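You operate a simulated robot arm through the tools that you are given. There is no shell and no other tool.

You are at the controls of a simulated robot arm. One attempt, no reset.

JOB
Pack the P-618 and P-412 boxes in the Drosnek carton and shut it.
Fine: the cream boxes; fold both flaps down; leave the third box out. Set down upright: what you pick out.

Only the result counts: the job must be done as asked and must still hold three seconds after the hand-in. Knocking over, shifting, dropping, spilling or breaking anything else fails it. Flat cloth is picked up by pressing the open fingertips on it (5 to 10 N) and closing them slowly along it; thin cloth reads only 2 to 8 mm in the jaws.

ROBOT AND FRAMES
A 6-joint arm with a two-finger gripper, fixed in place. Base frame: the origin is at the foot of the arm, x ahead of it, y to its left, z up; the work surface is at about z = 0.82. Readings come in m, rad, newtons and seconds.
Its first joint turns from -2.897 to 2.897 rad. Payload 2.45 kg.
The TCP is the grasp point between the finger pads, 0.02 m short of the fingertips. In the tool frame z runs along the fingers and y along their closing line. Largest opening 0.14 m; the body of the gripper starts 0.168 m behind the TCP.
Orientation is that of the tool frame in the base frame, as a unit quaternion [x, y, z, w]. With the fingers straight down and closing along the base's y, the tool's x points along the base's -x, its y along +y and its z along -z.

CONTROLS
- The arm moves only by the tool jog_arm. Its argument "motion" is a list of rows, each an object of numbers (a shift or turn left out is 0, a gripper value left out holds the last): "x", "y", "z": the shift along the tool's x, y, z in m; "ax", "ay", "az": the turn, a rotation vector about the tool's x, y, z in rad. In form: [{"x": .., "y": .., "z": .., "ax": .., "ay": .., "az": ..}, ...]. A call has 1 to 20 rows; each row shifts and turns the commanded pose from where the row before left it, along the tool's axes as they then stand. "jaw" is the gripper command, from -1 (fully open) to 1 (shut), values between in proportion, set as the call begins (left out, the last holds). Rows are played at 5 a second. More than 0.05 m and 0.15 rad between two rows, or a gripper value outside its range, and nothing of the call is played. A pose out of reach is approached as far as the arm can. The call stops where the force on the tool passes 40 N (or 10 N more than at its start, if that is more) or the arm is blocked; 0.2 s more then pass. Each finger travels about 0.045 m/s and halts on what it meets, pressing with about 33 N; the grip force reading is that of the motor and also rises with nothing between the fingers. The clock runs only during rows and for 0.2 s after the last one: add rows that do not move to give the fingers time. The reply holds the time, the measured pose of the TCP, the force on the tool along the base axes, the opening and the grip force, in the units named above and with some noise, with the torque about the TCP (base axes, N m) and any sound that the robot's microphone picked up.
- Cameras (640 x 400 px; columns grow to the right, rows downward): "scene" is fixed at [0.4005, -0.4906, 1.669]; the picture's right is [0.63, -0.78, 0.00], its down [-0.44, -0.35, -0.83] and it looks along [0.64, 0.52, -0.56] (base axes); focal length 366 px, centre (320, 200). "wrist" rides on the gripper at [0.078, 0.011, -0.209] in the tool frame; the picture's right is [-0.14, 0.99, 0.00], its down [-0.92, -0.13, -0.37] and it looks along [-0.37, -0.05, 0.93] (tool axes); focal length 280 px, centre (320, 200). There is no depth. A picture from a camera that has moved, and an enlarged one, comes with that camera's place and axes in the base frame and with its lens. The place of the scene camera against the robot may be out by one fixed shift of up to 0.018 m in any direction.
- grab_frame(camera): a new picture of that camera. It takes no simulated time.
- enlarge(camera, box): a new picture of the part [left, top, right, bottom] of that camera's present view, enlarged. It takes no simulated time.
- hand_in(): hands the job in; it is judged then, once.

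Places have to be worked out from the pictures, the camera data and where the tool is seen. Open the gripper and draw the arm clear of the work before you hand the job in, unless the task says otherwise.

The tools are called after ">>>" by a JSON object that holds its "op" and its "data". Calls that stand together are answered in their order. jog_arm: Moves the arm, as the interface text tells. Its arguments: {"type":"object","properties":{"motion":{"type":"array","items":{"type":"object","properties":{"x":{"type":"number"},"y":{"type":"number"},"z":{"type":"number"},"ax":{"type":"number"},"ay":{"type":"number"},"az":{"type":"number"}}}},"jaw":{"type":"number"}},"required":["motion"]} The other tools are called the same way: grab_frame (camera) takes a picture; enlarge (camera, box) takes an enlarged picture of a part of a camera's view; hand_in () hands the job in.

At the start:

```text
time: 0.0
tool_pos: [0.6908, 0.0445, 1.3226]
ee_rot: [0.0, 1.0, 0.0, 0.0]
force: [0.2, -0.5, 0.1]
wrist_torque: [-0.02, -0.01, 0.0]
finger_gap: 0.14
gripper_force: 0.0
```

scene: 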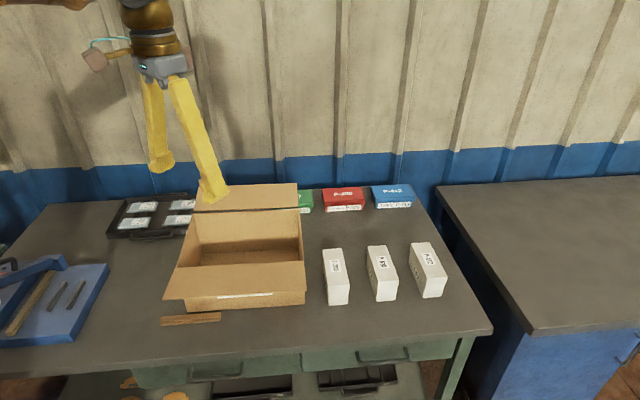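
wrist: 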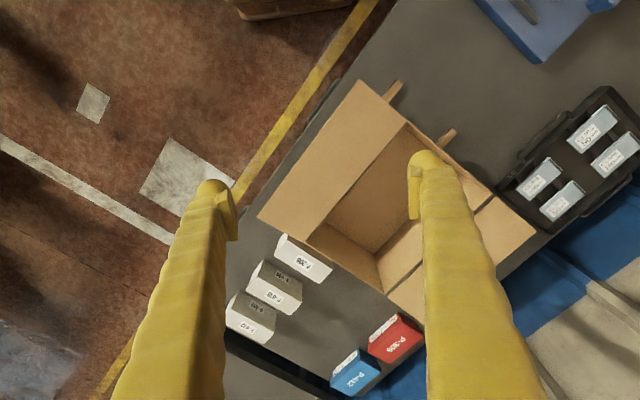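

I'll look closely at the boxes and the carton first, to read the labels and judge the places.

>>> {"op": "enlarge", "data": {"camera": "scene", "box": [300, 170, 460, 310]}}

>>> {"op": "enlarge", "data": {"camera": "scene", "box": [150, 170, 320, 340]}}

>>> {"op": "enlarge", "data": {"camera": "wrist", "box": [210, 220, 430, 400]}}

>>> {"op": "enlarge", "data": {"camera": "wrist", "box": [240, 60, 560, 320]}}

```text
2.86 times, centred on (380, 240) of scene
camera zoom: at [0.4005, -0.4906, 1.669], right [0.63, -0.78, 0.0], down [-0.44, -0.35, -0.83], along [0.64, 0.52, -0.56], focal length 1046 px, centre (149, 86)
```

zoom: 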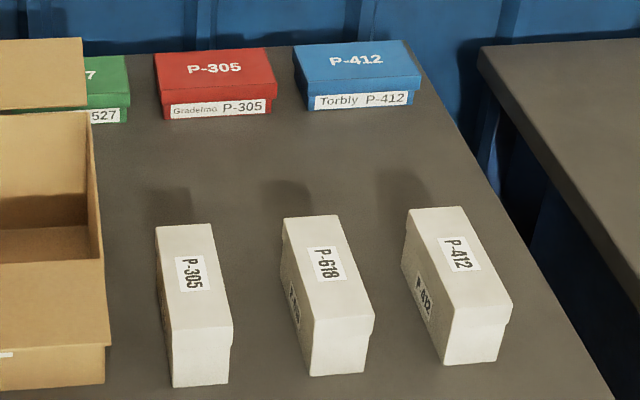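

```text
2.35 times, centred on (235, 255) of scene
camera zoom: at [0.4005, -0.4906, 1.669], right [0.63, -0.78, 0.0], down [-0.44, -0.35, -0.83], along [0.64, 0.52, -0.56], focal length 861 px, centre (520, 71)
```

zoom: 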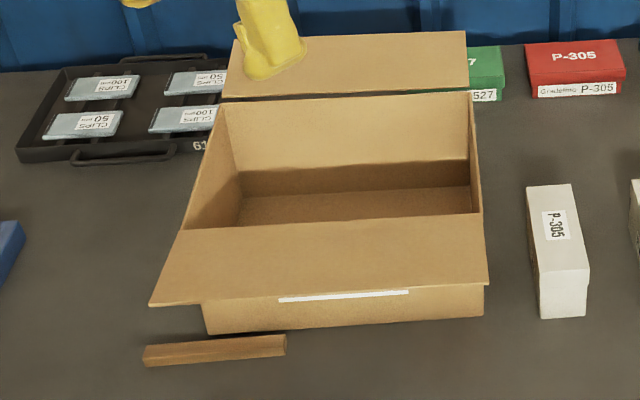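

```text
2.22 times, centred on (320, 310) of wrist
camera zoom: at [0.6125, 0.0564, 1.5309], right [0.14, 0.99, 0.0], down [0.92, -0.13, 0.37], along [0.37, -0.05, -0.93], focal length 623 px, centre (320, -44)
```

zoom: 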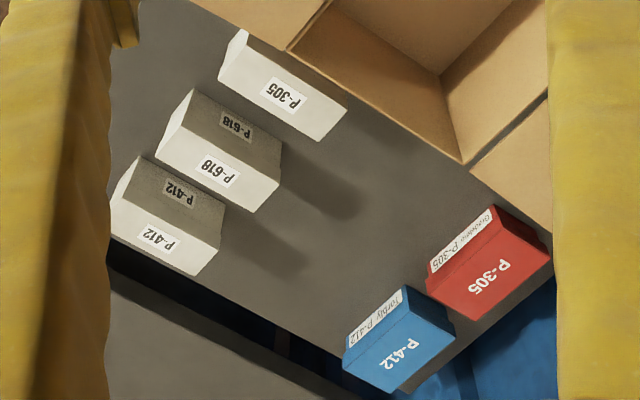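

```text
1.54 times, centred on (400, 190) of wrist
camera zoom: at [0.6125, 0.0564, 1.5309], right [0.14, 0.99, 0.0], down [0.92, -0.13, 0.37], along [0.37, -0.05, -0.93], focal length 431 px, centre (197, 215)
```

zoom: 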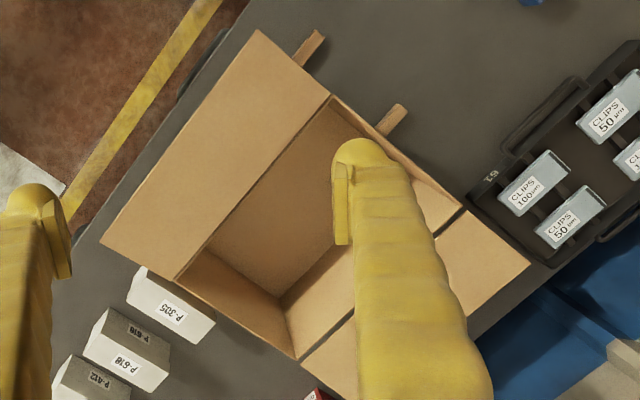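

The two cameras agree that the cream boxes sit at about (1.07,-0.06), (1.13,-0.14) and (1.23,-0.24), turned 45° to the base. P-618 is in the middle, P-412 is on the outside, and both are at the edge of reach or beyond it. I'll try a move outward at a safe height to see how far the arm really goes.

>>> {"op": "jog_arm", "data": {"motion": [{"x": -0.041, "y": -0.0175, "z": 0.012}, {"x": -0.041, "y": -0.0175, "z": 0.012}, {"x": -0.041, "y": -0.0175, "z": 0.012}, {"x": -0.041, "y": -0.0175, "z": 0.012}, {"x": -0.041, "y": -0.0175, "z": 0.012}, {"x": -0.041, "y": -0.0175, "z": 0.012}, {"x": -0.041, "y": -0.0175, "z": 0.012}, {"x": -0.041, "y": -0.0175, "z": 0.012}, {"x": -0.041, "y": -0.0175, "z": 0.012}, {"x": -0.041, "y": -0.0175, "z": 0.012}, {}]}}

```text
time: 2.4
tool_pos: [1.1003, -0.1297, 1.2015]
ee_rot: [0.0, 1.0, 0.0, 0.0]
force: [0.1, 0.2, -0.1]
wrist_torque: [-0.02, 0.02, -0.01]
finger_gap: 0.1398
gripper_force: 0.1
```

The arm reached r = 1.11 m with the tool down at z = 1.20, so the real reach is larger than the figure given. I'll take pictures from here.

>>> {"op": "grab_frame", "data": {"camera": "scene"}}

>>> {"op": "grab_frame", "data": {"camera": "wrist"}}

```text
taken
```

scene: 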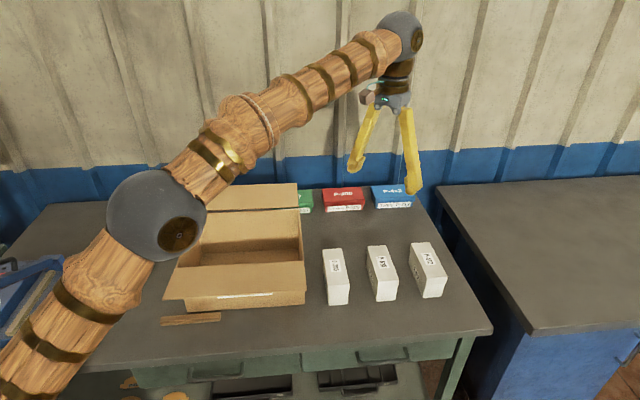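

```text
taken
camera wrist: at [1.0227, -0.118, 1.4107], right [0.14, 0.99, 0.0], down [0.92, -0.13, 0.37], along [0.37, -0.05, -0.93], focal length 280 px, centre (320, 200)
```

wrist: 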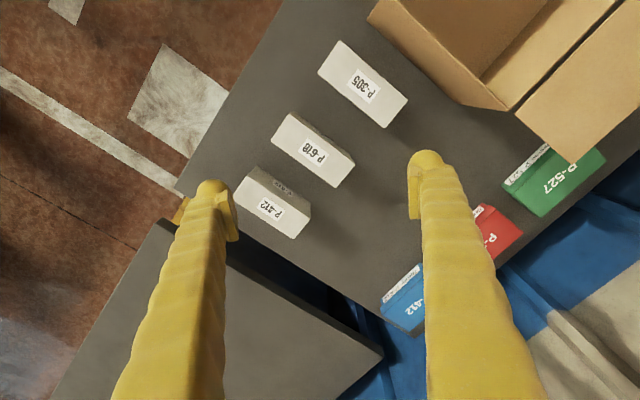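

I'll turn the tool 45° so the jaws close across the boxes' width, and go above P-412 at the same height to test reach there.

>>> {"op": "jog_arm", "data": {"motion": [{"az": -0.1309}, {"az": -0.1309}, {"az": -0.1309}, {"az": -0.1309}, {"az": -0.1309}, {"az": -0.1309}, {"x": -0.003, "y": -0.042}, {"x": -0.003, "y": -0.042}, {"x": -0.003, "y": -0.042}, {"x": -0.003, "y": -0.042}, {}, {}]}}

```text
time: 5.0
tool_pos: [1.1256, -0.1907, 1.1758]
ee_rot: [-0.383, 0.924, 0.001, 0.0]
force: [-0.4, 0.2, 0.5]
wrist_torque: [0.01, 0.01, 0.0]
finger_gap: 0.1401
gripper_force: 0.1
out of reach, approached as far as the arm can: row 7, 8, 9, 10
```

The limit is about r = 1.14 at this height. The pictures of the arm suggest a shoulder near z ≈ 1.0 and wrist reach of about 1.24 m, so lower down and with a slight tilt P-412 should be reachable. I'll look at the boxes from here.

>>> {"op": "grab_frame", "data": {"camera": "wrist"}}

>>> {"op": "grab_frame", "data": {"camera": "scene"}}

```text
taken
camera wrist: at [1.0632, -0.237, 1.3853], right [-0.6, 0.8, 0.0], down [0.74, 0.56, 0.37], along [0.29, 0.22, -0.93], focal length 280 px, centre (320, 200)
```

wrist: 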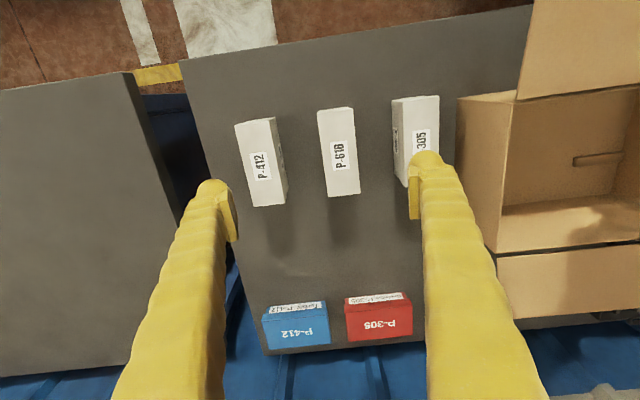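

```text
taken
```

scene: 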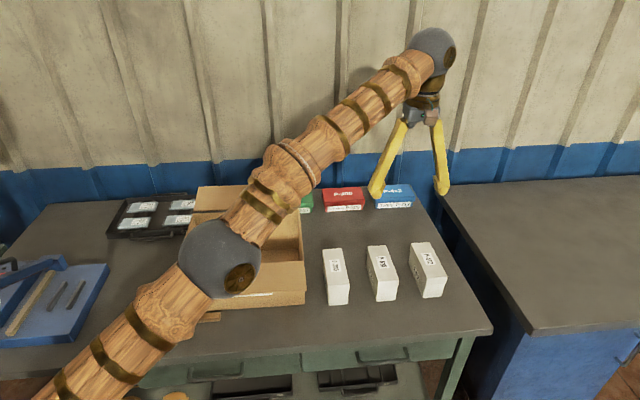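

I'll enlarge the boxes and the visible part of the carton to measure them.

>>> {"op": "enlarge", "data": {"camera": "wrist", "box": [220, 80, 460, 230]}}

>>> {"op": "enlarge", "data": {"camera": "wrist", "box": [440, 0, 640, 330]}}

```text
2.67 times, centred on (340, 155) of wrist
camera zoom: at [1.0632, -0.237, 1.3853], right [-0.6, 0.8, 0.0], down [0.74, 0.56, 0.37], along [0.29, 0.22, -0.93], focal length 748 px, centre (267, 320)
```

zoom: 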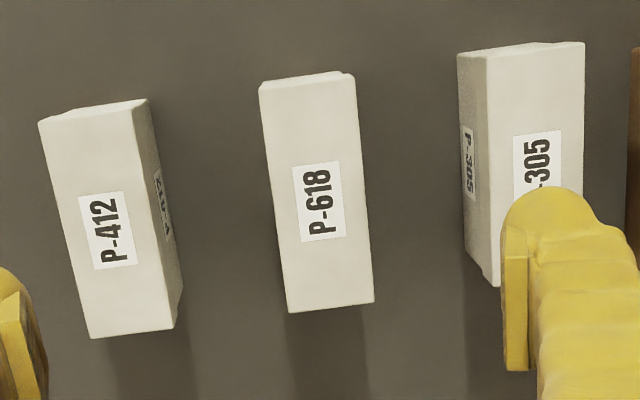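

```text
1.21 times, centred on (540, 165) of wrist
camera zoom: at [1.0632, -0.237, 1.3853], right [-0.6, 0.8, 0.0], down [0.74, 0.56, 0.37], along [0.29, 0.22, -0.93], focal length 340 px, centre (53, 242)
```

zoom: 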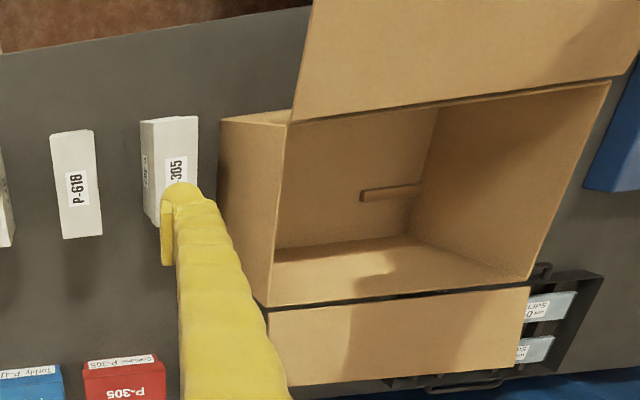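

P-618's centre is near (1.130,-0.143) and P-412's near (1.228,-0.241), with tops at about z 0.905 and widths of about 0.058 along the closing line. I'll step back in reach towards P-618 and see how the commanded pose was kept.

>>> {"op": "jog_arm", "data": {"motion": [{"y": 0.035}, {"y": 0.035}, {"y": 0.035}, {"y": 0.035}, {}, {}]}}

```text
time: 6.4
tool_pos: [1.0268, -0.0911, 1.1749]
ee_rot: [-0.383, 0.924, 0.0, 0.0]
force: [0.5, 0.6, 0.4]
wrist_torque: [0.01, -0.01, -0.03]
finger_gap: 0.1401
gripper_force: 0.1
```

The commanded pose resets to the pose actually reached, which is useful to know. Now I'll go above P-618 and down to z ≈ 1.0, then check alignment by camera.

>>> {"op": "jog_arm", "data": {"motion": [{"x": -0.0073, "y": -0.0219, "z": 0.035}, {"x": -0.0073, "y": -0.0219, "z": 0.035}, {"x": -0.0073, "y": -0.0219, "z": 0.035}, {"x": -0.0073, "y": -0.0219, "z": 0.035}, {"x": -0.0073, "y": -0.0219, "z": 0.035}, {}, {}]}}

>>> {"op": "grab_frame", "data": {"camera": "wrist"}}

>>> {"op": "grab_frame", "data": {"camera": "scene"}}

```text
time: 8.0
tool_pos: [1.1301, -0.1436, 1.0]
ee_rot: [-0.383, 0.924, 0.0, -0.001]
force: [0.0, 0.0, 0.1]
wrist_torque: [0.01, -0.01, -0.01]
finger_gap: 0.1401
gripper_force: 0.1
```

```text
taken
camera wrist: at [1.0686, -0.191, 1.2096], right [-0.6, 0.8, 0.0], down [0.74, 0.56, 0.37], along [0.29, 0.22, -0.93], focal length 280 px, centre (320, 200)
```

wrist: 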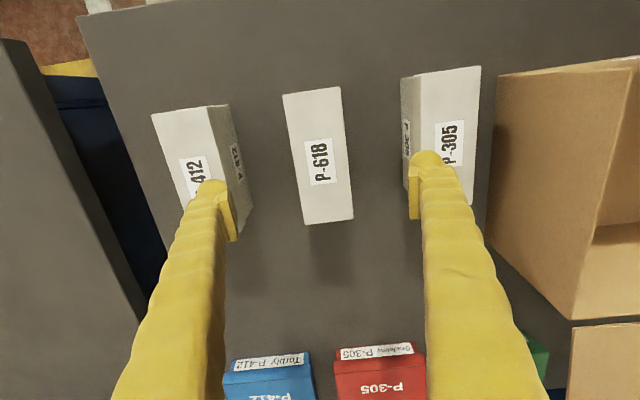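

```text
taken
```

scene: 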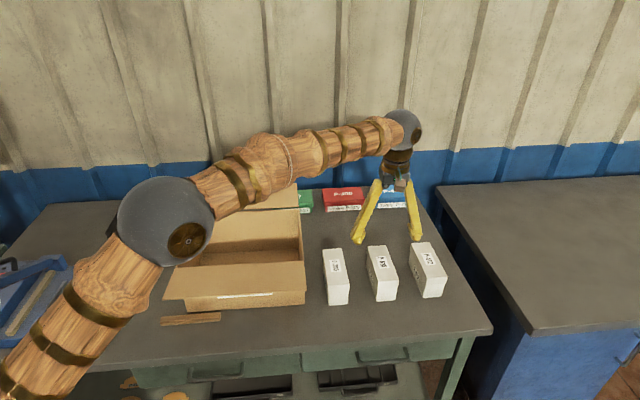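

P-618 measures at about (1.128,-0.144), aligned with the jaws within 2 mm. I'll narrow the jaws to about 0.09 m and descend around it.

>>> {"op": "jog_arm", "data": {"jaw": -0.35, "motion": [{}, {}, {}, {"z": 0.035}, {"z": 0.035}, {"z": 0.03}, {"z": 0.02}, {"z": 0.015}, {}]}}

>>> {"op": "grab_frame", "data": {"camera": "scene"}}

>>> {"op": "grab_frame", "data": {"camera": "wrist"}}

```text
time: 10.0
tool_pos: [1.1302, -0.144, 0.866]
ee_rot: [-0.382, 0.924, 0.001, 0.0]
force: [0.2, -1.2, -0.1]
wrist_torque: [-0.04, -0.01, 0.02]
finger_gap: 0.0943
gripper_force: 0.1
```

```text
taken
```

scene: 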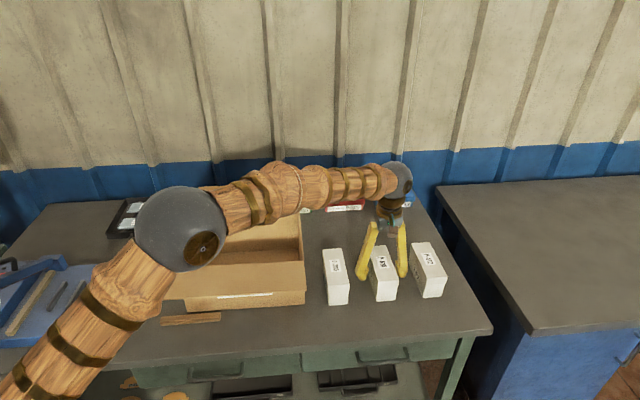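

```text
taken
camera wrist: at [1.0682, -0.1909, 1.0751], right [-0.6, 0.8, 0.0], down [0.74, 0.56, 0.37], along [0.29, 0.22, -0.93], focal length 280 px, centre (320, 200)
```

wrist: 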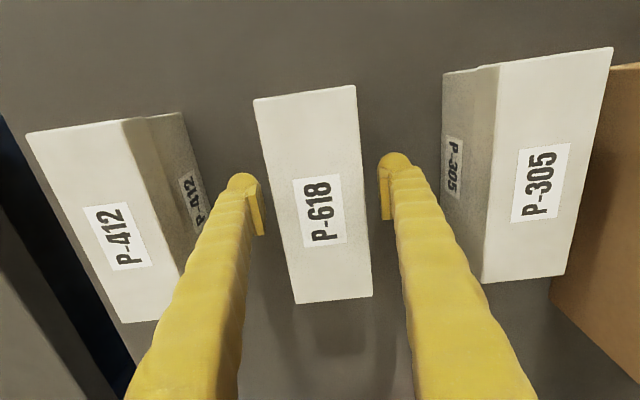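

The fingers straddle P-618 cleanly with clearance on both sides. I'll close the jaws now.

>>> {"op": "jog_arm", "data": {"jaw": 1, "motion": [{}, {}, {}, {}, {}, {}, {}]}}

>>> {"op": "grab_frame", "data": {"camera": "wrist"}}

```text
time: 11.6
tool_pos: [1.1307, -0.1434, 0.8658]
ee_rot: [-0.383, 0.924, 0.0, 0.0]
force: [0.1, 1.0, 0.8]
wrist_torque: [-0.02, 0.02, 0.02]
finger_gap: 0.0622
gripper_force: 33.1
```

```text
taken
camera wrist: at [1.0682, -0.1909, 1.0753], right [-0.6, 0.8, 0.0], down [0.74, 0.56, 0.37], along [0.29, 0.22, -0.93], focal length 280 px, centre (320, 200)
```

wrist: 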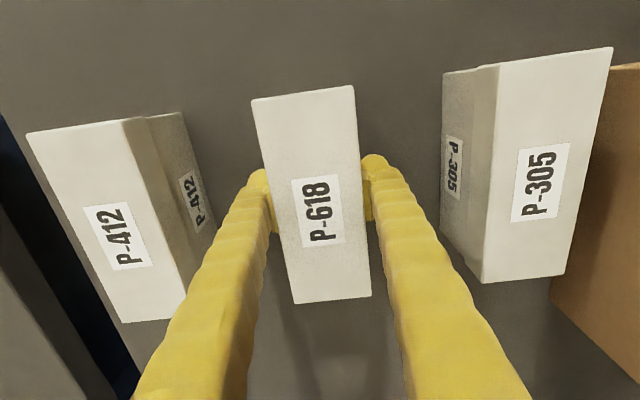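

The grip is firm at 0.062 m. I'll lift it a little and check that the whole box comes up.

>>> {"op": "jog_arm", "data": {"motion": [{"z": -0.015}, {"z": -0.02}, {"z": -0.025}, {"z": -0.035}, {"z": -0.035}, {}]}}

>>> {"op": "grab_frame", "data": {"camera": "scene"}}

>>> {"op": "grab_frame", "data": {"camera": "wrist"}}

```text
time: 13.0
tool_pos: [1.1307, -0.1447, 0.9944]
ee_rot: [-0.383, 0.924, 0.0, 0.0]
force: [0.8, -0.1, -3.9]
wrist_torque: [-0.01, 0.01, 0.0]
finger_gap: 0.0626
gripper_force: 33.4
```

```text
taken
```

scene: 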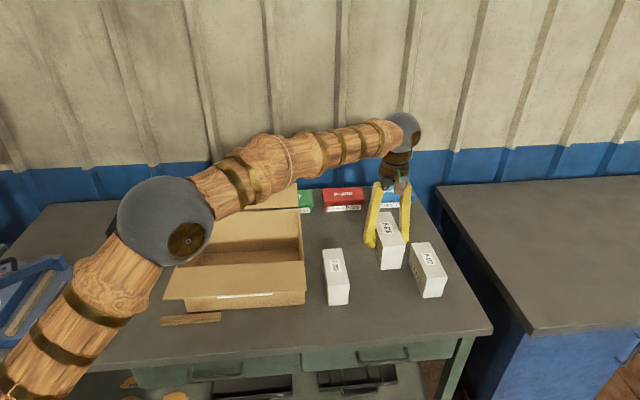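

```text
taken
camera wrist: at [1.0678, -0.1908, 1.204], right [-0.6, 0.8, 0.0], down [0.74, 0.56, 0.37], along [0.29, 0.22, -0.93], focal length 280 px, centre (320, 200)
```

wrist: 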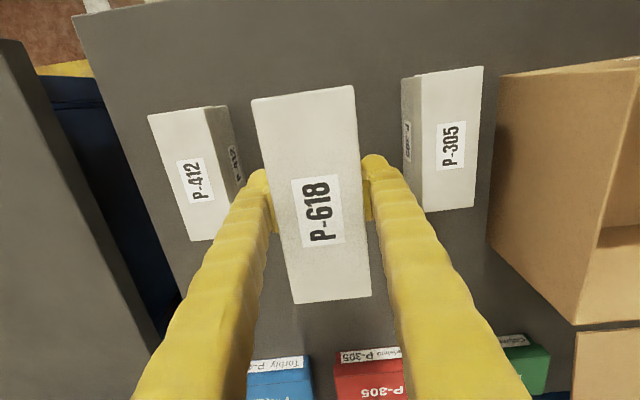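

P-618 is lifted whole, weighing about 0.4 kg, and nothing else moved. I'll carry it up over P-305 to above the carton, near s≈0.77 along the depth and w≈0.56 along the length, at z≈1.15.

>>> {"op": "jog_arm", "data": {"motion": [{"x": -0.0091, "y": 0.0428, "z": -0.0195}, {"x": -0.0091, "y": 0.0428, "z": -0.0195}, {"x": -0.0091, "y": 0.0428, "z": -0.0195}, {"x": -0.0091, "y": 0.0428, "z": -0.0195}, {"x": -0.0091, "y": 0.0428, "z": -0.0195}, {"x": -0.0091, "y": 0.0428, "z": -0.0195}, {"x": -0.0091, "y": 0.0428, "z": -0.0195}, {"x": -0.0091, "y": 0.0428, "z": -0.0195}, {}, {}]}}

>>> {"op": "grab_frame", "data": {"camera": "scene"}}

>>> {"op": "grab_frame", "data": {"camera": "wrist"}}

```text
time: 15.2
tool_pos: [0.9396, 0.1513, 1.1523]
ee_rot: [-0.382, 0.924, -0.001, 0.0]
force: [0.8, 0.1, -3.2]
wrist_torque: [0.0, -0.01, 0.01]
finger_gap: 0.0621
gripper_force: 33.2
```

```text
taken
```

scene: 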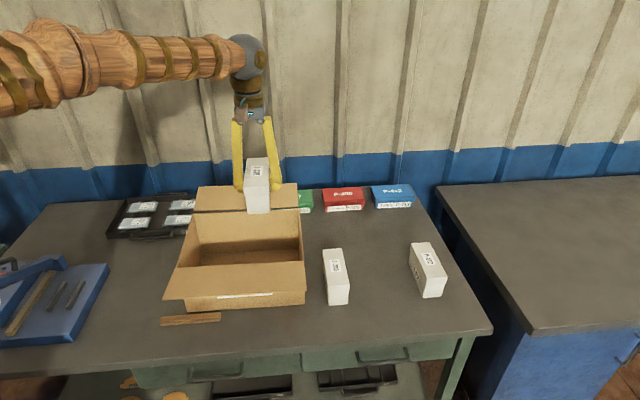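

```text
taken
camera wrist: at [0.8776, 0.1038, 1.3621], right [-0.6, 0.8, 0.0], down [0.74, 0.56, 0.37], along [0.29, 0.22, -0.93], focal length 280 px, centre (320, 200)
```

wrist: 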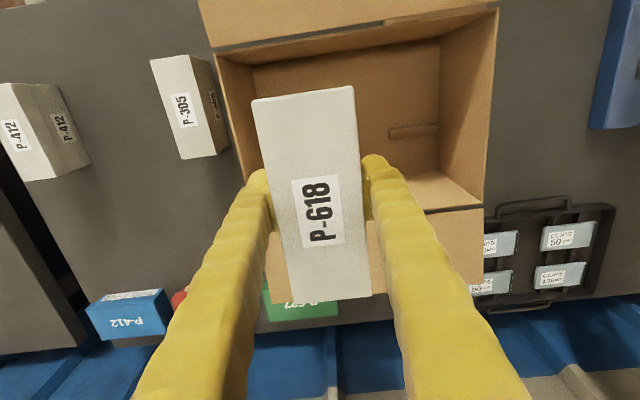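

I'll enlarge the carton region of the wrist view to locate its walls, floor, and the strip inside.

>>> {"op": "enlarge", "data": {"camera": "wrist", "box": [190, 0, 510, 200]}}

>>> {"op": "enlarge", "data": {"camera": "wrist", "box": [360, 90, 520, 240]}}

>>> {"op": "enlarge", "data": {"camera": "scene", "box": [150, 170, 320, 340]}}

```text
2.00 times, centred on (350, 100) of wrist
camera zoom: at [0.8776, 0.1038, 1.3621], right [-0.6, 0.8, 0.0], down [0.74, 0.56, 0.37], along [0.29, 0.22, -0.93], focal length 561 px, centre (260, 400)
```

zoom: 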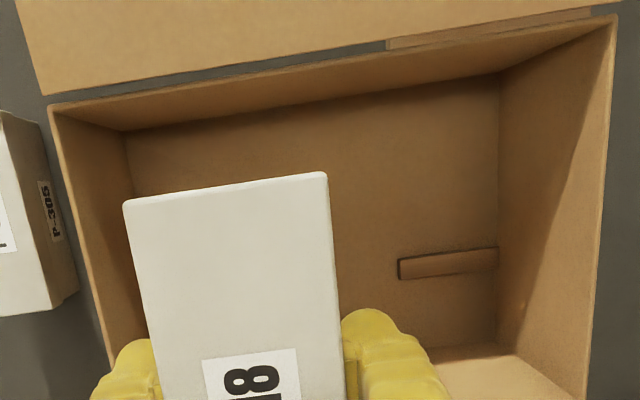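

```text
2.67 times, centred on (440, 165) of wrist
camera zoom: at [0.8776, 0.1038, 1.3621], right [-0.6, 0.8, 0.0], down [0.74, 0.56, 0.37], along [0.29, 0.22, -0.93], focal length 748 px, centre (0, 293)
```

zoom: 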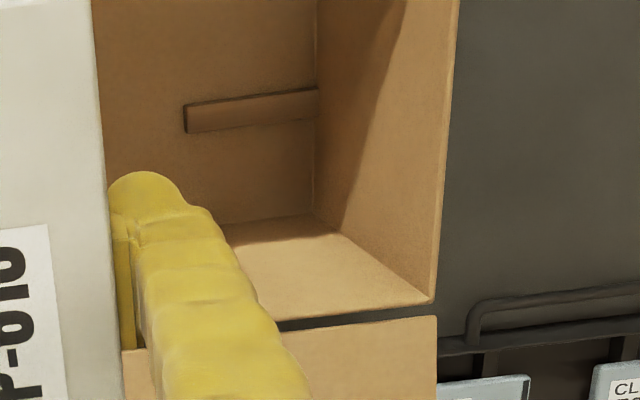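

```text
2.35 times, centred on (235, 255) of scene
camera zoom: at [0.4005, -0.4906, 1.669], right [0.63, -0.78, 0.0], down [-0.44, -0.35, -0.83], along [0.64, 0.52, -0.56], focal length 861 px, centre (520, 71)
```

zoom: 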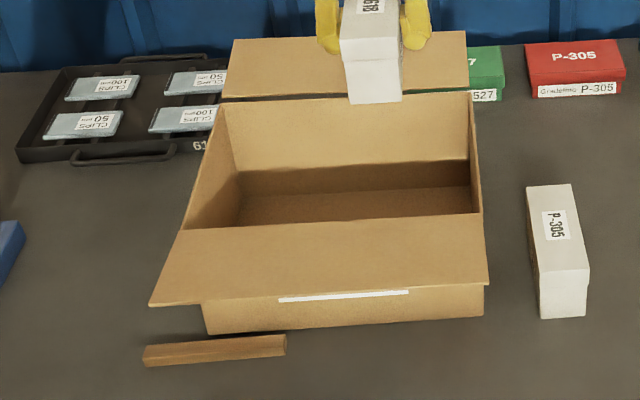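

The carton's inside spans depth s 0.643–0.880 and length w 0.336–0.660. A strip end sits on the floor out to w≈0.43, so I'll keep both boxes right of that. P-618 goes to w = 0.59, s = 0.76: I'll align first, then lower it most of the way.

>>> {"op": "jog_arm", "data": {"motion": [{"x": 0.0114, "y": -0.0326}, {}, {"z": 0.042}, {"z": 0.042}, {"z": 0.042}, {"z": 0.042}, {"z": 0.04}, {"z": 0.035}, {}]}}

>>> {"op": "grab_frame", "data": {"camera": "scene"}}

>>> {"op": "grab_frame", "data": {"camera": "wrist"}}

```text
time: 17.2
tool_pos: [0.9542, 0.1191, 0.9098]
ee_rot: [-0.382, 0.924, 0.0, 0.0]
force: [0.7, -0.3, -3.8]
wrist_torque: [0.01, 0.01, 0.0]
finger_gap: 0.0625
gripper_force: 33.0
```

```text
taken
```

scene: 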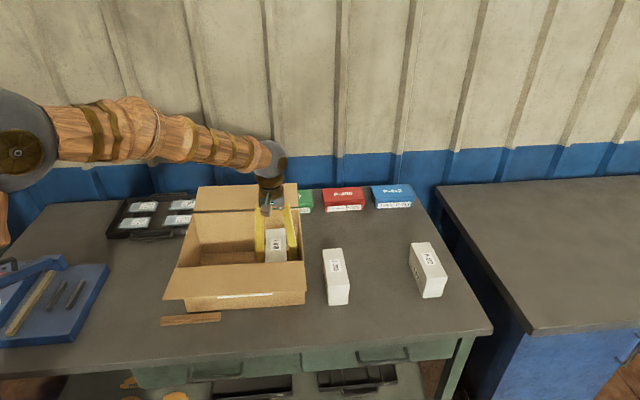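

```text
taken
camera wrist: at [0.8927, 0.0726, 1.118], right [-0.6, 0.8, 0.0], down [0.74, 0.56, 0.37], along [0.29, 0.22, -0.93], focal length 280 px, centre (320, 200)
```

wrist: 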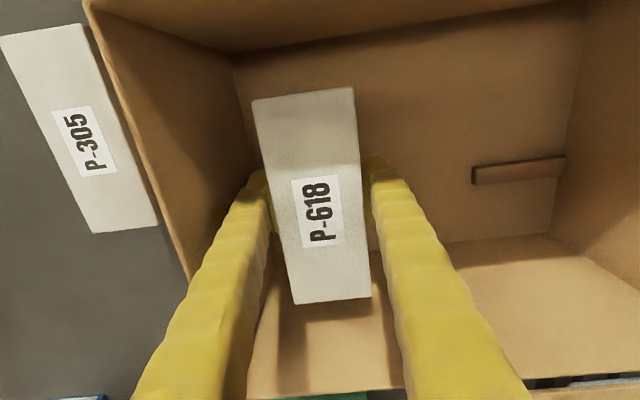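

P-618 hangs inside with clear walls on every side. I'll lower it slowly to the carton's floor.

>>> {"op": "jog_arm", "data": {"motion": [{"z": 0.012}, {"z": 0.01}, {"z": 0.006}, {"z": 0.004}, {"z": 0.003}, {}]}}

```text
time: 18.6
tool_pos: [0.9547, 0.1191, 0.8741]
ee_rot: [-0.383, 0.924, 0.0, 0.0]
force: [0.0, 0.0, -3.0]
wrist_torque: [-0.01, 0.01, -0.01]
finger_gap: 0.0625
gripper_force: 32.8
```

>>> {"op": "jog_arm", "data": {"motion": [{"z": 0.002}, {"z": 0.002}, {}]}}

```text
time: 19.4
tool_pos: [0.9555, 0.1192, 0.8715]
ee_rot: [-0.382, 0.924, 0.0, 0.0]
force: [-1.5, 1.9, 14.0]
wrist_torque: [0.05, 0.77, -0.01]
finger_gap: 0.0623
gripper_force: 33.5
```

The box touches the carton floor at TCP z≈0.872. I'll ease the pressure by 1 mm and open the jaws a little.

>>> {"op": "jog_arm", "data": {"motion": [{"z": -0.0015}, {}]}}

>>> {"op": "jog_arm", "data": {"jaw": -0.2, "motion": [{}, {}, {}, {}, {}]}}

>>> {"op": "grab_frame", "data": {"camera": "wrist"}}

```text
time: 20.0
tool_pos: [0.9555, 0.1187, 0.8698]
ee_rot: [-0.383, 0.924, 0.0, 0.001]
force: [-0.1, 0.2, -1.8]
wrist_torque: [0.07, -0.06, -0.03]
finger_gap: 0.0623
gripper_force: 33.0
```

```text
time: 21.2
tool_pos: [0.9535, 0.1192, 0.8718]
ee_rot: [-0.382, 0.924, 0.0, 0.001]
force: [1.0, 0.7, 0.4]
wrist_torque: [-0.02, 0.02, 0.01]
finger_gap: 0.0841
gripper_force: 0.0
```

```text
taken
camera wrist: at [0.8928, 0.0719, 1.0806], right [-0.6, 0.8, 0.0], down [0.74, 0.56, 0.37], along [0.29, 0.22, -0.93], focal length 280 px, centre (320, 200)
```

wrist: 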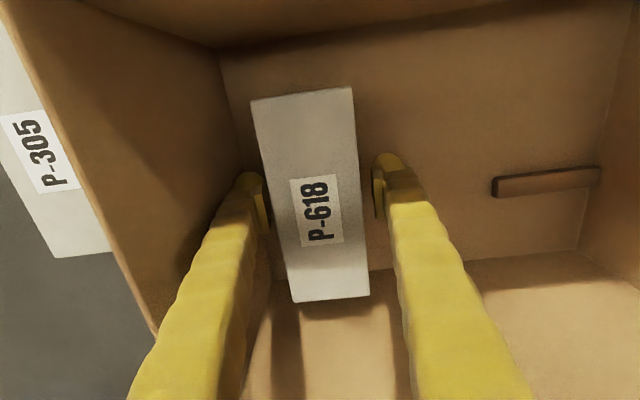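

P-618 stands upright in the carton and is released. I'll lift straight out, then move over towards P-412 and tilt the tool about 0.35 rad forward along the box's length to gain reach.

>>> {"op": "jog_arm", "data": {"motion": [{"z": -0.02}, {"z": -0.045}, {"z": -0.045}, {"z": -0.05}, {"z": -0.05}, {"z": -0.05}, {}]}}

>>> {"op": "grab_frame", "data": {"camera": "wrist"}}

>>> {"op": "grab_frame", "data": {"camera": "scene"}}

```text
time: 22.8
tool_pos: [0.9542, 0.1187, 1.1319]
ee_rot: [-0.383, 0.924, 0.0, 0.0]
force: [0.2, -0.8, 0.4]
wrist_torque: [-0.01, -0.05, 0.03]
finger_gap: 0.0839
gripper_force: 0.1
```

```text
taken
camera wrist: at [0.8926, 0.0716, 1.3404], right [-0.6, 0.8, 0.0], down [0.74, 0.56, 0.37], along [0.29, 0.22, -0.93], focal length 280 px, centre (320, 200)
```

wrist: 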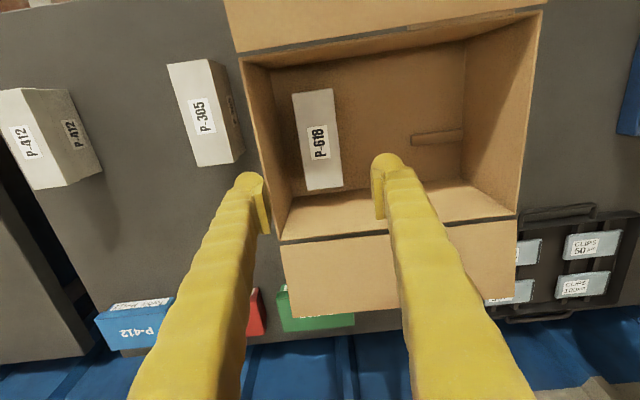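

```text
taken
```

scene: 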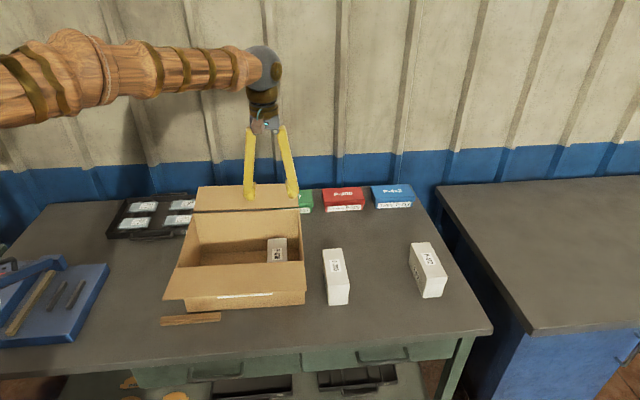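

P-618 is standing well in the carton. I'll move over the bench to the near side of P-412 and tilt the tool.

>>> {"op": "jog_arm", "data": {"jaw": -0.6, "motion": [{"x": 0.0105, "y": -0.037, "z": 0.016}, {"x": 0.0105, "y": -0.037, "z": 0.016}, {"x": 0.0105, "y": -0.037, "z": 0.016}, {"x": 0.0105, "y": -0.037, "z": 0.016}, {"x": 0.0105, "y": -0.037, "z": 0.016}, {"x": 0.0105, "y": -0.037, "z": 0.016}, {"x": 0.0105, "y": -0.037, "z": 0.016}, {"ay": -0.1167}, {"ay": -0.1167}, {"ay": -0.1167}, {}]}}

```text
time: 25.2
tool_pos: [1.0856, -0.1161, 1.0197]
ee_rot: [-0.377, 0.91, 0.067, 0.161]
force: [-0.2, 0.9, 0.0]
wrist_torque: [0.0, 0.01, 0.0]
finger_gap: 0.112
gripper_force: 0.0
```

The tilt is toward the depth direction, as wanted. Now I'll slide along the closing line until above P-412 while descending to z≈0.97.

>>> {"op": "jog_arm", "data": {"motion": [{"x": 0.0034, "y": -0.0378, "z": 0.0094}, {"x": 0.0034, "y": -0.0378, "z": 0.0094}, {"x": 0.0034, "y": -0.0378, "z": 0.0094}, {"x": 0.0034, "y": -0.0378, "z": 0.0094}, {"x": 0.0034, "y": -0.0378, "z": 0.0094}, {}, {}]}}

>>> {"op": "grab_frame", "data": {"camera": "wrist"}}

>>> {"op": "grab_frame", "data": {"camera": "scene"}}

```text
time: 26.8
tool_pos: [1.2198, -0.2505, 0.97]
ee_rot: [-0.377, 0.909, 0.067, 0.162]
force: [-0.3, 0.4, -0.8]
wrist_torque: [0.01, 0.0, 0.02]
finger_gap: 0.112
gripper_force: 0.1
```

```text
taken
camera wrist: at [1.1098, -0.3436, 1.139], right [-0.61, 0.79, 0.05], down [0.61, 0.43, 0.66], along [0.5, 0.43, -0.75], focal length 280 px, centre (320, 200)
```

wrist: 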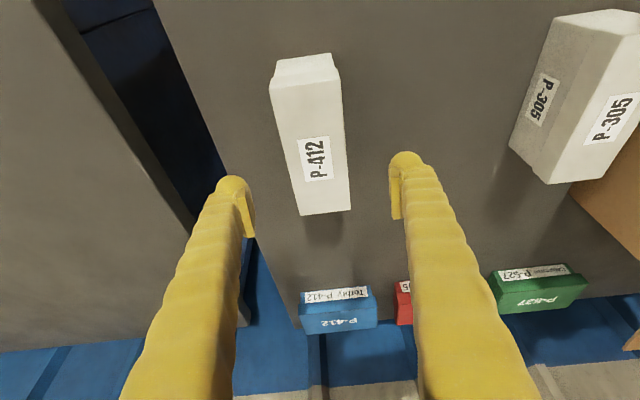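

```text
taken
```

scene: 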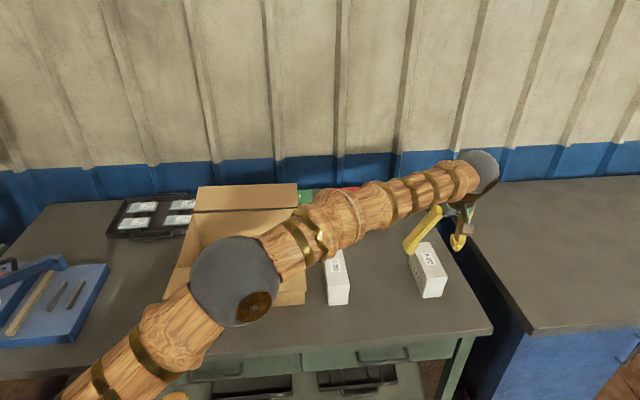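

P-412's centre reads s≈0.697, w≈1.039, and the TCP is at s 0.685, w 1.040, so it is well aligned. I'll descend vertically around it.

>>> {"op": "jog_arm", "data": {"motion": [{"x": 0.0103, "z": 0.0282}, {"x": 0.0103, "z": 0.0282}, {"x": 0.0086, "z": 0.0235}, {"x": 0.0065, "z": 0.0178}, {}]}}

>>> {"op": "grab_frame", "data": {"camera": "wrist"}}

>>> {"op": "grab_frame", "data": {"camera": "scene"}}

```text
time: 28.0
tool_pos: [1.2208, -0.2495, 0.8648]
ee_rot: [-0.377, 0.91, 0.067, 0.161]
force: [-0.5, -0.4, 0.8]
wrist_torque: [-0.01, 0.04, 0.02]
finger_gap: 0.112
gripper_force: 0.1
```

```text
taken
camera wrist: at [1.1105, -0.3436, 1.0348], right [-0.61, 0.79, 0.05], down [0.61, 0.43, 0.66], along [0.5, 0.43, -0.75], focal length 280 px, centre (320, 200)
```

wrist: 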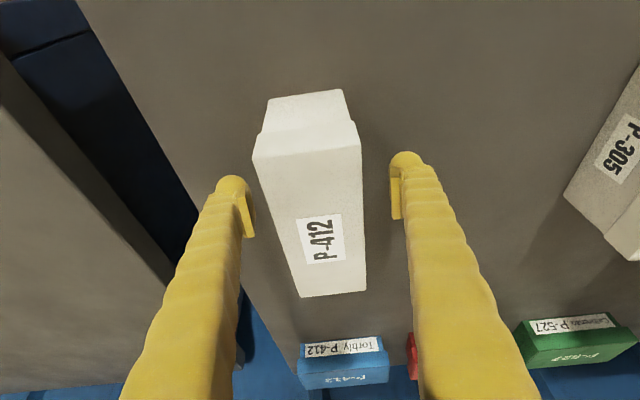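

```text
taken
```

scene: 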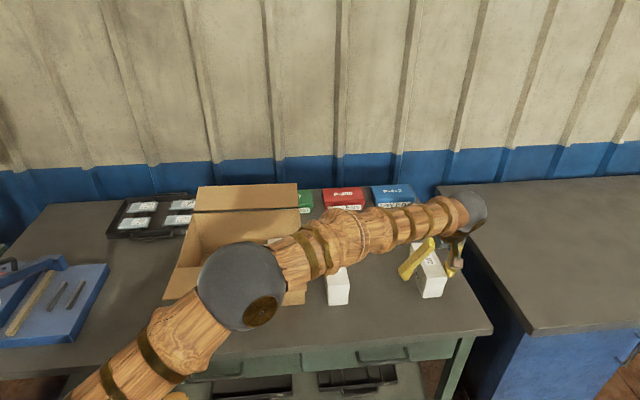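

The fingers are around P-412 at z≈0.865. Closing the jaws.

>>> {"op": "jog_arm", "data": {"jaw": 1, "motion": [{}, {}, {}, {}, {}, {}, {}, {}]}}

>>> {"op": "grab_frame", "data": {"camera": "wrist"}}

```text
time: 29.8
tool_pos: [1.221, -0.2501, 0.8649]
ee_rot: [-0.377, 0.91, 0.067, 0.161]
force: [1.3, -3.0, 2.7]
wrist_torque: [0.11, 0.07, -0.05]
finger_gap: 0.0625
gripper_force: 32.4
```

```text
taken
camera wrist: at [1.1105, -0.3437, 1.0351], right [-0.61, 0.79, 0.05], down [0.61, 0.43, 0.66], along [0.5, 0.43, -0.75], focal length 280 px, centre (320, 200)
```

wrist: 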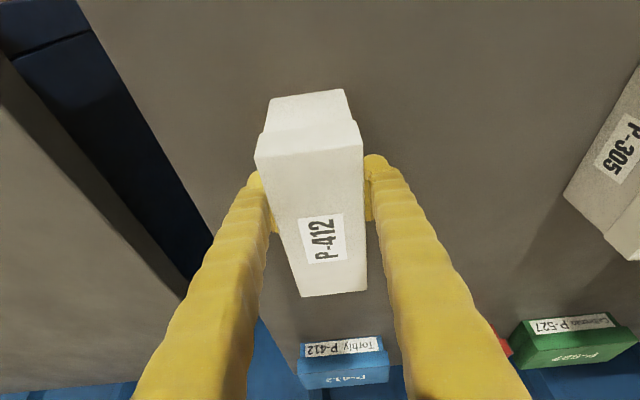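

P-412 is gripped firmly. I'll lift straight up a little over 9 cm.

>>> {"op": "jog_arm", "data": {"motion": [{"x": -0.0034, "z": -0.0094}, {"x": -0.0069, "z": -0.0188}, {"x": -0.0086, "z": -0.0235}, {"x": -0.0086, "z": -0.0235}, {"x": -0.0069, "z": -0.0188}, {}]}}

>>> {"op": "grab_frame", "data": {"camera": "scene"}}

>>> {"op": "grab_frame", "data": {"camera": "wrist"}}

```text
time: 31.2
tool_pos: [1.2208, -0.2497, 0.9665]
ee_rot: [-0.377, 0.91, 0.066, 0.161]
force: [0.1, -0.1, -5.7]
wrist_torque: [-0.05, 0.06, -0.01]
finger_gap: 0.0626
gripper_force: 33.2
```

```text
taken
```

scene: 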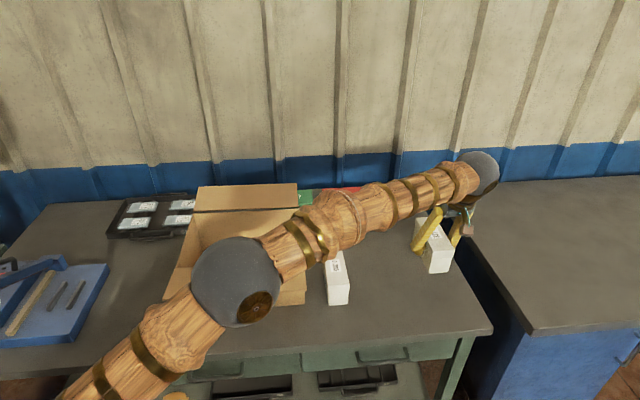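

```text
taken
camera wrist: at [1.1108, -0.3443, 1.1356], right [-0.61, 0.79, 0.05], down [0.61, 0.43, 0.66], along [0.5, 0.43, -0.75], focal length 280 px, centre (320, 200)
```

wrist: 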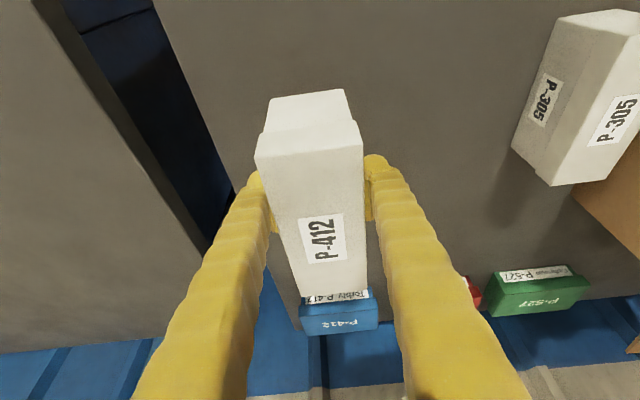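

P-412 is lifted cleanly, weighing about 0.55 kg. I'll carry it up and over P-305 to above the carton at s≈0.762, w≈0.475.

>>> {"op": "jog_arm", "data": {"motion": [{"x": -0.0069, "y": 0.042, "z": -0.0188}, {"x": -0.0069, "y": 0.042, "z": -0.0188}, {"x": -0.0069, "y": 0.042, "z": -0.0188}, {"x": -0.0069, "y": 0.042, "z": -0.0188}, {"x": -0.0069, "y": 0.042, "z": -0.0188}, {"x": -0.0069, "y": 0.042, "z": -0.0188}, {"x": -0.0069, "y": 0.042, "z": -0.0188}, {"x": -0.0069, "y": 0.042, "z": -0.0188}, {"x": -0.0069, "y": 0.042, "z": -0.0188}, {"x": -0.0142, "y": 0.0374, "z": 0.0052}, {"x": -0.0142, "y": 0.0374, "z": 0.0052}, {"x": -0.0142, "y": 0.0374, "z": 0.0052}, {"x": -0.0142, "y": 0.0374, "z": 0.0052}, {"x": -0.0142, "y": 0.0374, "z": 0.0052}, {}, {}]}}

>>> {"op": "grab_frame", "data": {"camera": "scene"}}

>>> {"op": "grab_frame", "data": {"camera": "wrist"}}

```text
time: 34.6
tool_pos: [0.8717, 0.2034, 1.144]
ee_rot: [-0.377, 0.91, 0.068, 0.162]
force: [-0.1, -0.3, -5.7]
wrist_torque: [-0.03, 0.02, 0.02]
finger_gap: 0.0623
gripper_force: 33.5
```

```text
taken
```

scene: 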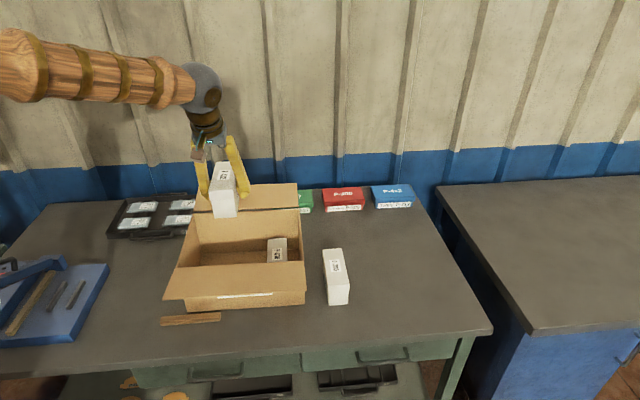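

```text
taken
camera wrist: at [0.7636, 0.1095, 1.3142], right [-0.61, 0.79, 0.05], down [0.61, 0.43, 0.66], along [0.5, 0.43, -0.75], focal length 280 px, centre (320, 200)
```

wrist: 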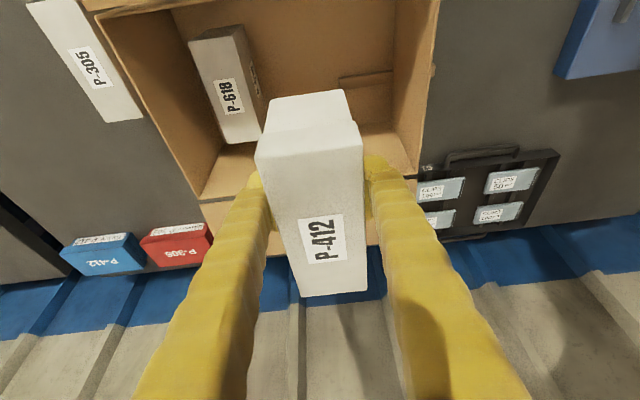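

P-412 is above its spot at s 0.760, w 0.473, and P-618 still stands. I'll lower to about z≈0.90 and look.

>>> {"op": "jog_arm", "data": {"motion": [{"x": 0.0144, "z": 0.0395}, {"x": 0.0144, "z": 0.0395}, {"x": 0.0144, "z": 0.0395}, {"x": 0.0144, "z": 0.0395}, {"x": 0.0137, "z": 0.0376}, {"x": 0.0103, "z": 0.0282}, {}]}}

>>> {"op": "grab_frame", "data": {"camera": "scene"}}

>>> {"op": "grab_frame", "data": {"camera": "wrist"}}

```text
time: 36.2
tool_pos: [0.874, 0.2031, 0.9073]
ee_rot: [-0.377, 0.91, 0.066, 0.161]
force: [0.4, -0.4, -5.7]
wrist_torque: [-0.08, 0.06, 0.01]
finger_gap: 0.0624
gripper_force: 33.0
```

```text
taken
```

scene: 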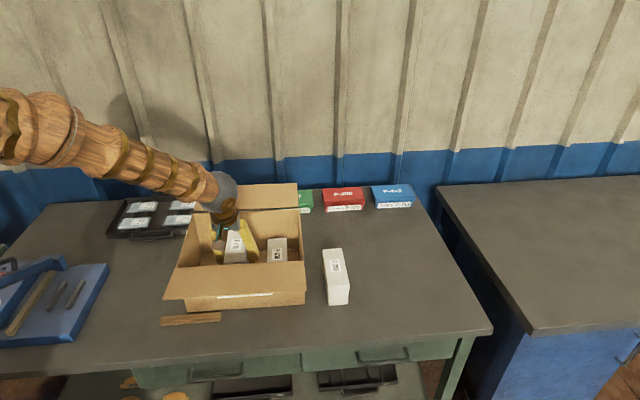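

```text
taken
camera wrist: at [0.7646, 0.1086, 1.0766], right [-0.61, 0.79, 0.05], down [0.61, 0.43, 0.66], along [0.5, 0.43, -0.75], focal length 280 px, centre (320, 200)
```

wrist: 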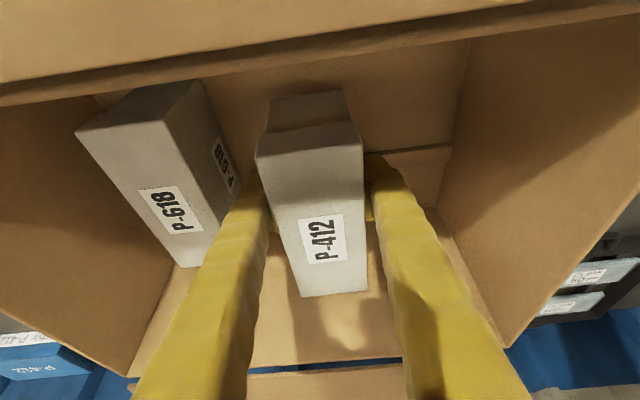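

There is clear space around P-412 and it is hanging upright. I'll lower slowly until it touches the floor.

>>> {"op": "jog_arm", "data": {"motion": [{"x": 0.0041, "z": 0.0113}, {"x": 0.0034, "z": 0.0094}, {"x": 0.0021, "z": 0.0056}, {"x": 0.0014, "z": 0.0038}, {}]}}

```text
time: 37.4
tool_pos: [0.8739, 0.2031, 0.8742]
ee_rot: [-0.377, 0.909, 0.067, 0.162]
force: [0.1, 1.3, -5.9]
wrist_torque: [-0.05, 0.06, 0.02]
finger_gap: 0.0624
gripper_force: 32.9
```

>>> {"op": "jog_arm", "data": {"motion": [{"x": 0.0007, "z": 0.0019}, {"x": 0.0005, "z": 0.0014}, {}]}}

```text
time: 38.2
tool_pos: [0.8741, 0.2032, 0.8729]
ee_rot: [-0.377, 0.909, 0.066, 0.161]
force: [-4.3, -0.1, 15.6]
wrist_torque: [0.35, 0.68, -0.02]
finger_gap: 0.0624
gripper_force: 32.9
```

It touches the floor at z≈0.872. I'll relieve the pressure and open the jaws slightly.

>>> {"op": "jog_arm", "data": {"motion": [{"x": -0.0005, "z": -0.0014}, {}]}}

>>> {"op": "jog_arm", "data": {"jaw": -0.2, "motion": [{}, {}, {}, {}, {}]}}

>>> {"op": "grab_frame", "data": {"camera": "wrist"}}

```text
time: 38.8
tool_pos: [0.8742, 0.2031, 0.872]
ee_rot: [-0.376, 0.91, 0.066, 0.161]
force: [1.0, 0.4, -3.2]
wrist_torque: [0.16, -0.12, -0.1]
finger_gap: 0.0627
gripper_force: 32.6
```

```text
time: 40.0
tool_pos: [0.8749, 0.2044, 0.8739]
ee_rot: [-0.377, 0.91, 0.067, 0.162]
force: [-0.1, -0.1, 0.2]
wrist_torque: [0.01, 0.01, 0.02]
finger_gap: 0.0842
gripper_force: 0.0
```

```text
taken
camera wrist: at [0.7646, 0.1092, 1.0428], right [-0.61, 0.79, 0.05], down [0.61, 0.43, 0.66], along [0.5, 0.43, -0.75], focal length 280 px, centre (320, 200)
```

wrist: 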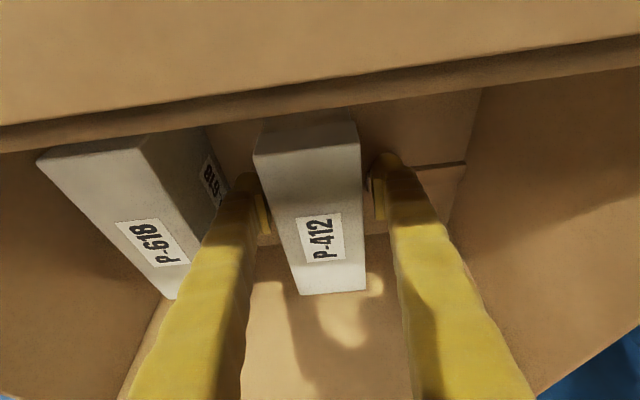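

P-412 is released and standing. I'll rise straight up out of the carton.

>>> {"op": "jog_arm", "data": {"motion": [{"x": -0.0069, "z": -0.0188}, {"x": -0.0144, "z": -0.0395}, {"x": -0.0154, "z": -0.0423}, {"x": -0.0154, "z": -0.0423}, {"x": -0.0154, "z": -0.0423}, {"x": -0.0154, "z": -0.0423}, {"x": -0.0154, "z": -0.0423}, {"x": -0.0154, "z": -0.0423}, {}]}}

>>> {"op": "grab_frame", "data": {"camera": "scene"}}

>>> {"op": "grab_frame", "data": {"camera": "wrist"}}

```text
time: 42.0
tool_pos: [0.873, 0.2047, 1.2064]
ee_rot: [-0.377, 0.91, 0.067, 0.16]
force: [-0.1, 0.2, -1.1]
wrist_torque: [0.01, 0.01, -0.01]
finger_gap: 0.084
gripper_force: 0.0
```

```text
taken
```

scene: 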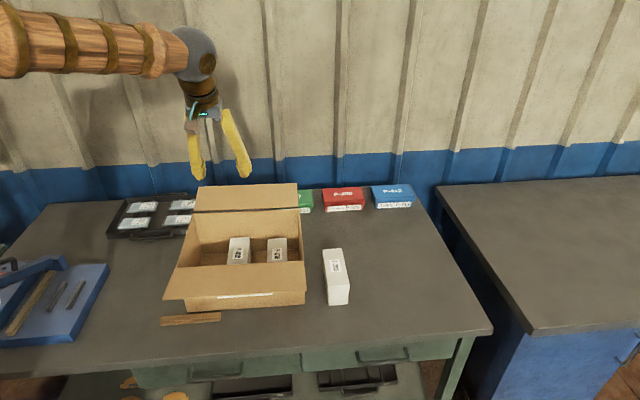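

```text
taken
camera wrist: at [0.7636, 0.1101, 1.3755], right [-0.61, 0.79, 0.05], down [0.61, 0.43, 0.66], along [0.5, 0.43, -0.75], focal length 280 px, centre (320, 200)
```

wrist: 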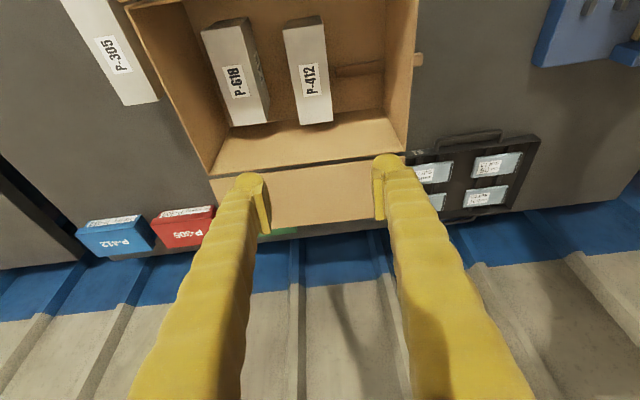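

Both boxes stand in the carton. Now I'll measure the flaps, starting with enlarged views of the back flap.

>>> {"op": "enlarge", "data": {"camera": "wrist", "box": [190, 120, 430, 270]}}

>>> {"op": "enlarge", "data": {"camera": "scene", "box": [150, 175, 320, 280]}}

```text
2.67 times, centred on (310, 195) of wrist
camera zoom: at [0.7636, 0.1101, 1.3755], right [-0.61, 0.79, 0.05], down [0.61, 0.43, 0.66], along [0.5, 0.43, -0.75], focal length 748 px, centre (347, 213)
```

zoom: 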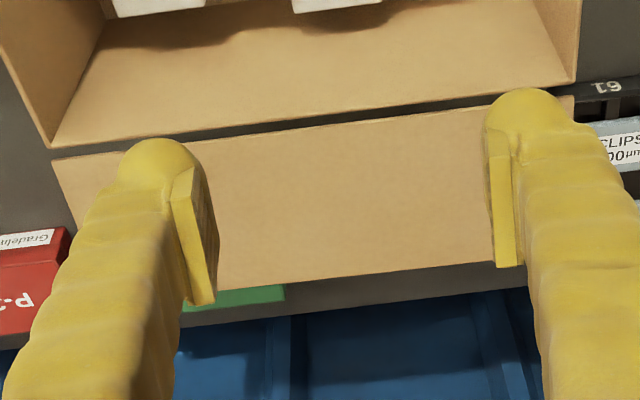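

```text
3.76 times, centred on (235, 228) of scene
camera zoom: at [0.4005, -0.4906, 1.669], right [0.63, -0.78, 0.0], down [-0.44, -0.35, -0.83], along [0.64, 0.52, -0.56], focal length 1378 px, centre (640, 96)
```

zoom: 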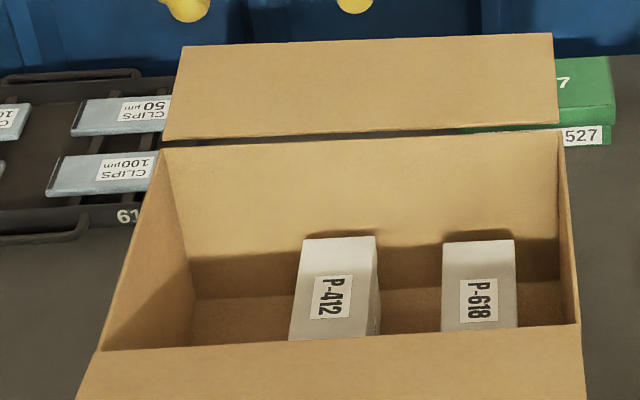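

The flaps each run about 0.115 m from hinges at s≈0.64 and s≈0.885, with outer edges slightly raised at z≈1.02. I'll close the fingers into a rod and point it along the carton's length, entering from the left side, so I can swing each flap over its hinge. First I'll reorient high above.

>>> {"op": "jog_arm", "data": {"jaw": 1, "motion": [{"ay": 0.1167}, {"ay": 0.1167}, {"ay": 0.1167}, {"ax": 0.14}, {"ax": 0.14}, {"ax": 0.14}, {"ax": 0.14}, {"ax": 0.14}, {}]}}

>>> {"op": "grab_frame", "data": {"camera": "scene"}}

```text
time: 44.0
tool_pos: [0.8739, 0.2051, 1.205]
ee_rot: [-0.36, 0.867, -0.319, 0.131]
force: [0.1, 0.4, -0.1]
wrist_torque: [-0.01, -0.01, -0.01]
finger_gap: 0.0
gripper_force: 28.9
```

```text
taken
```

scene: 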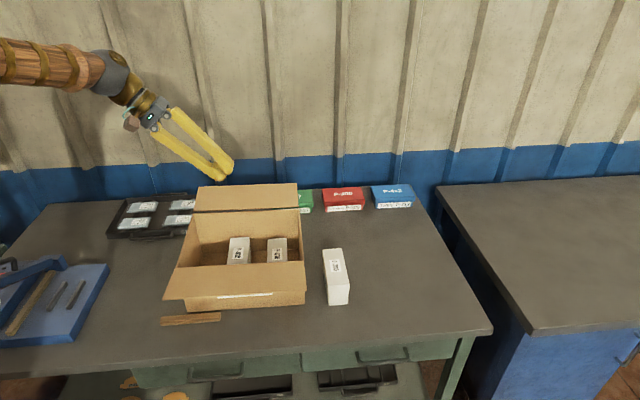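

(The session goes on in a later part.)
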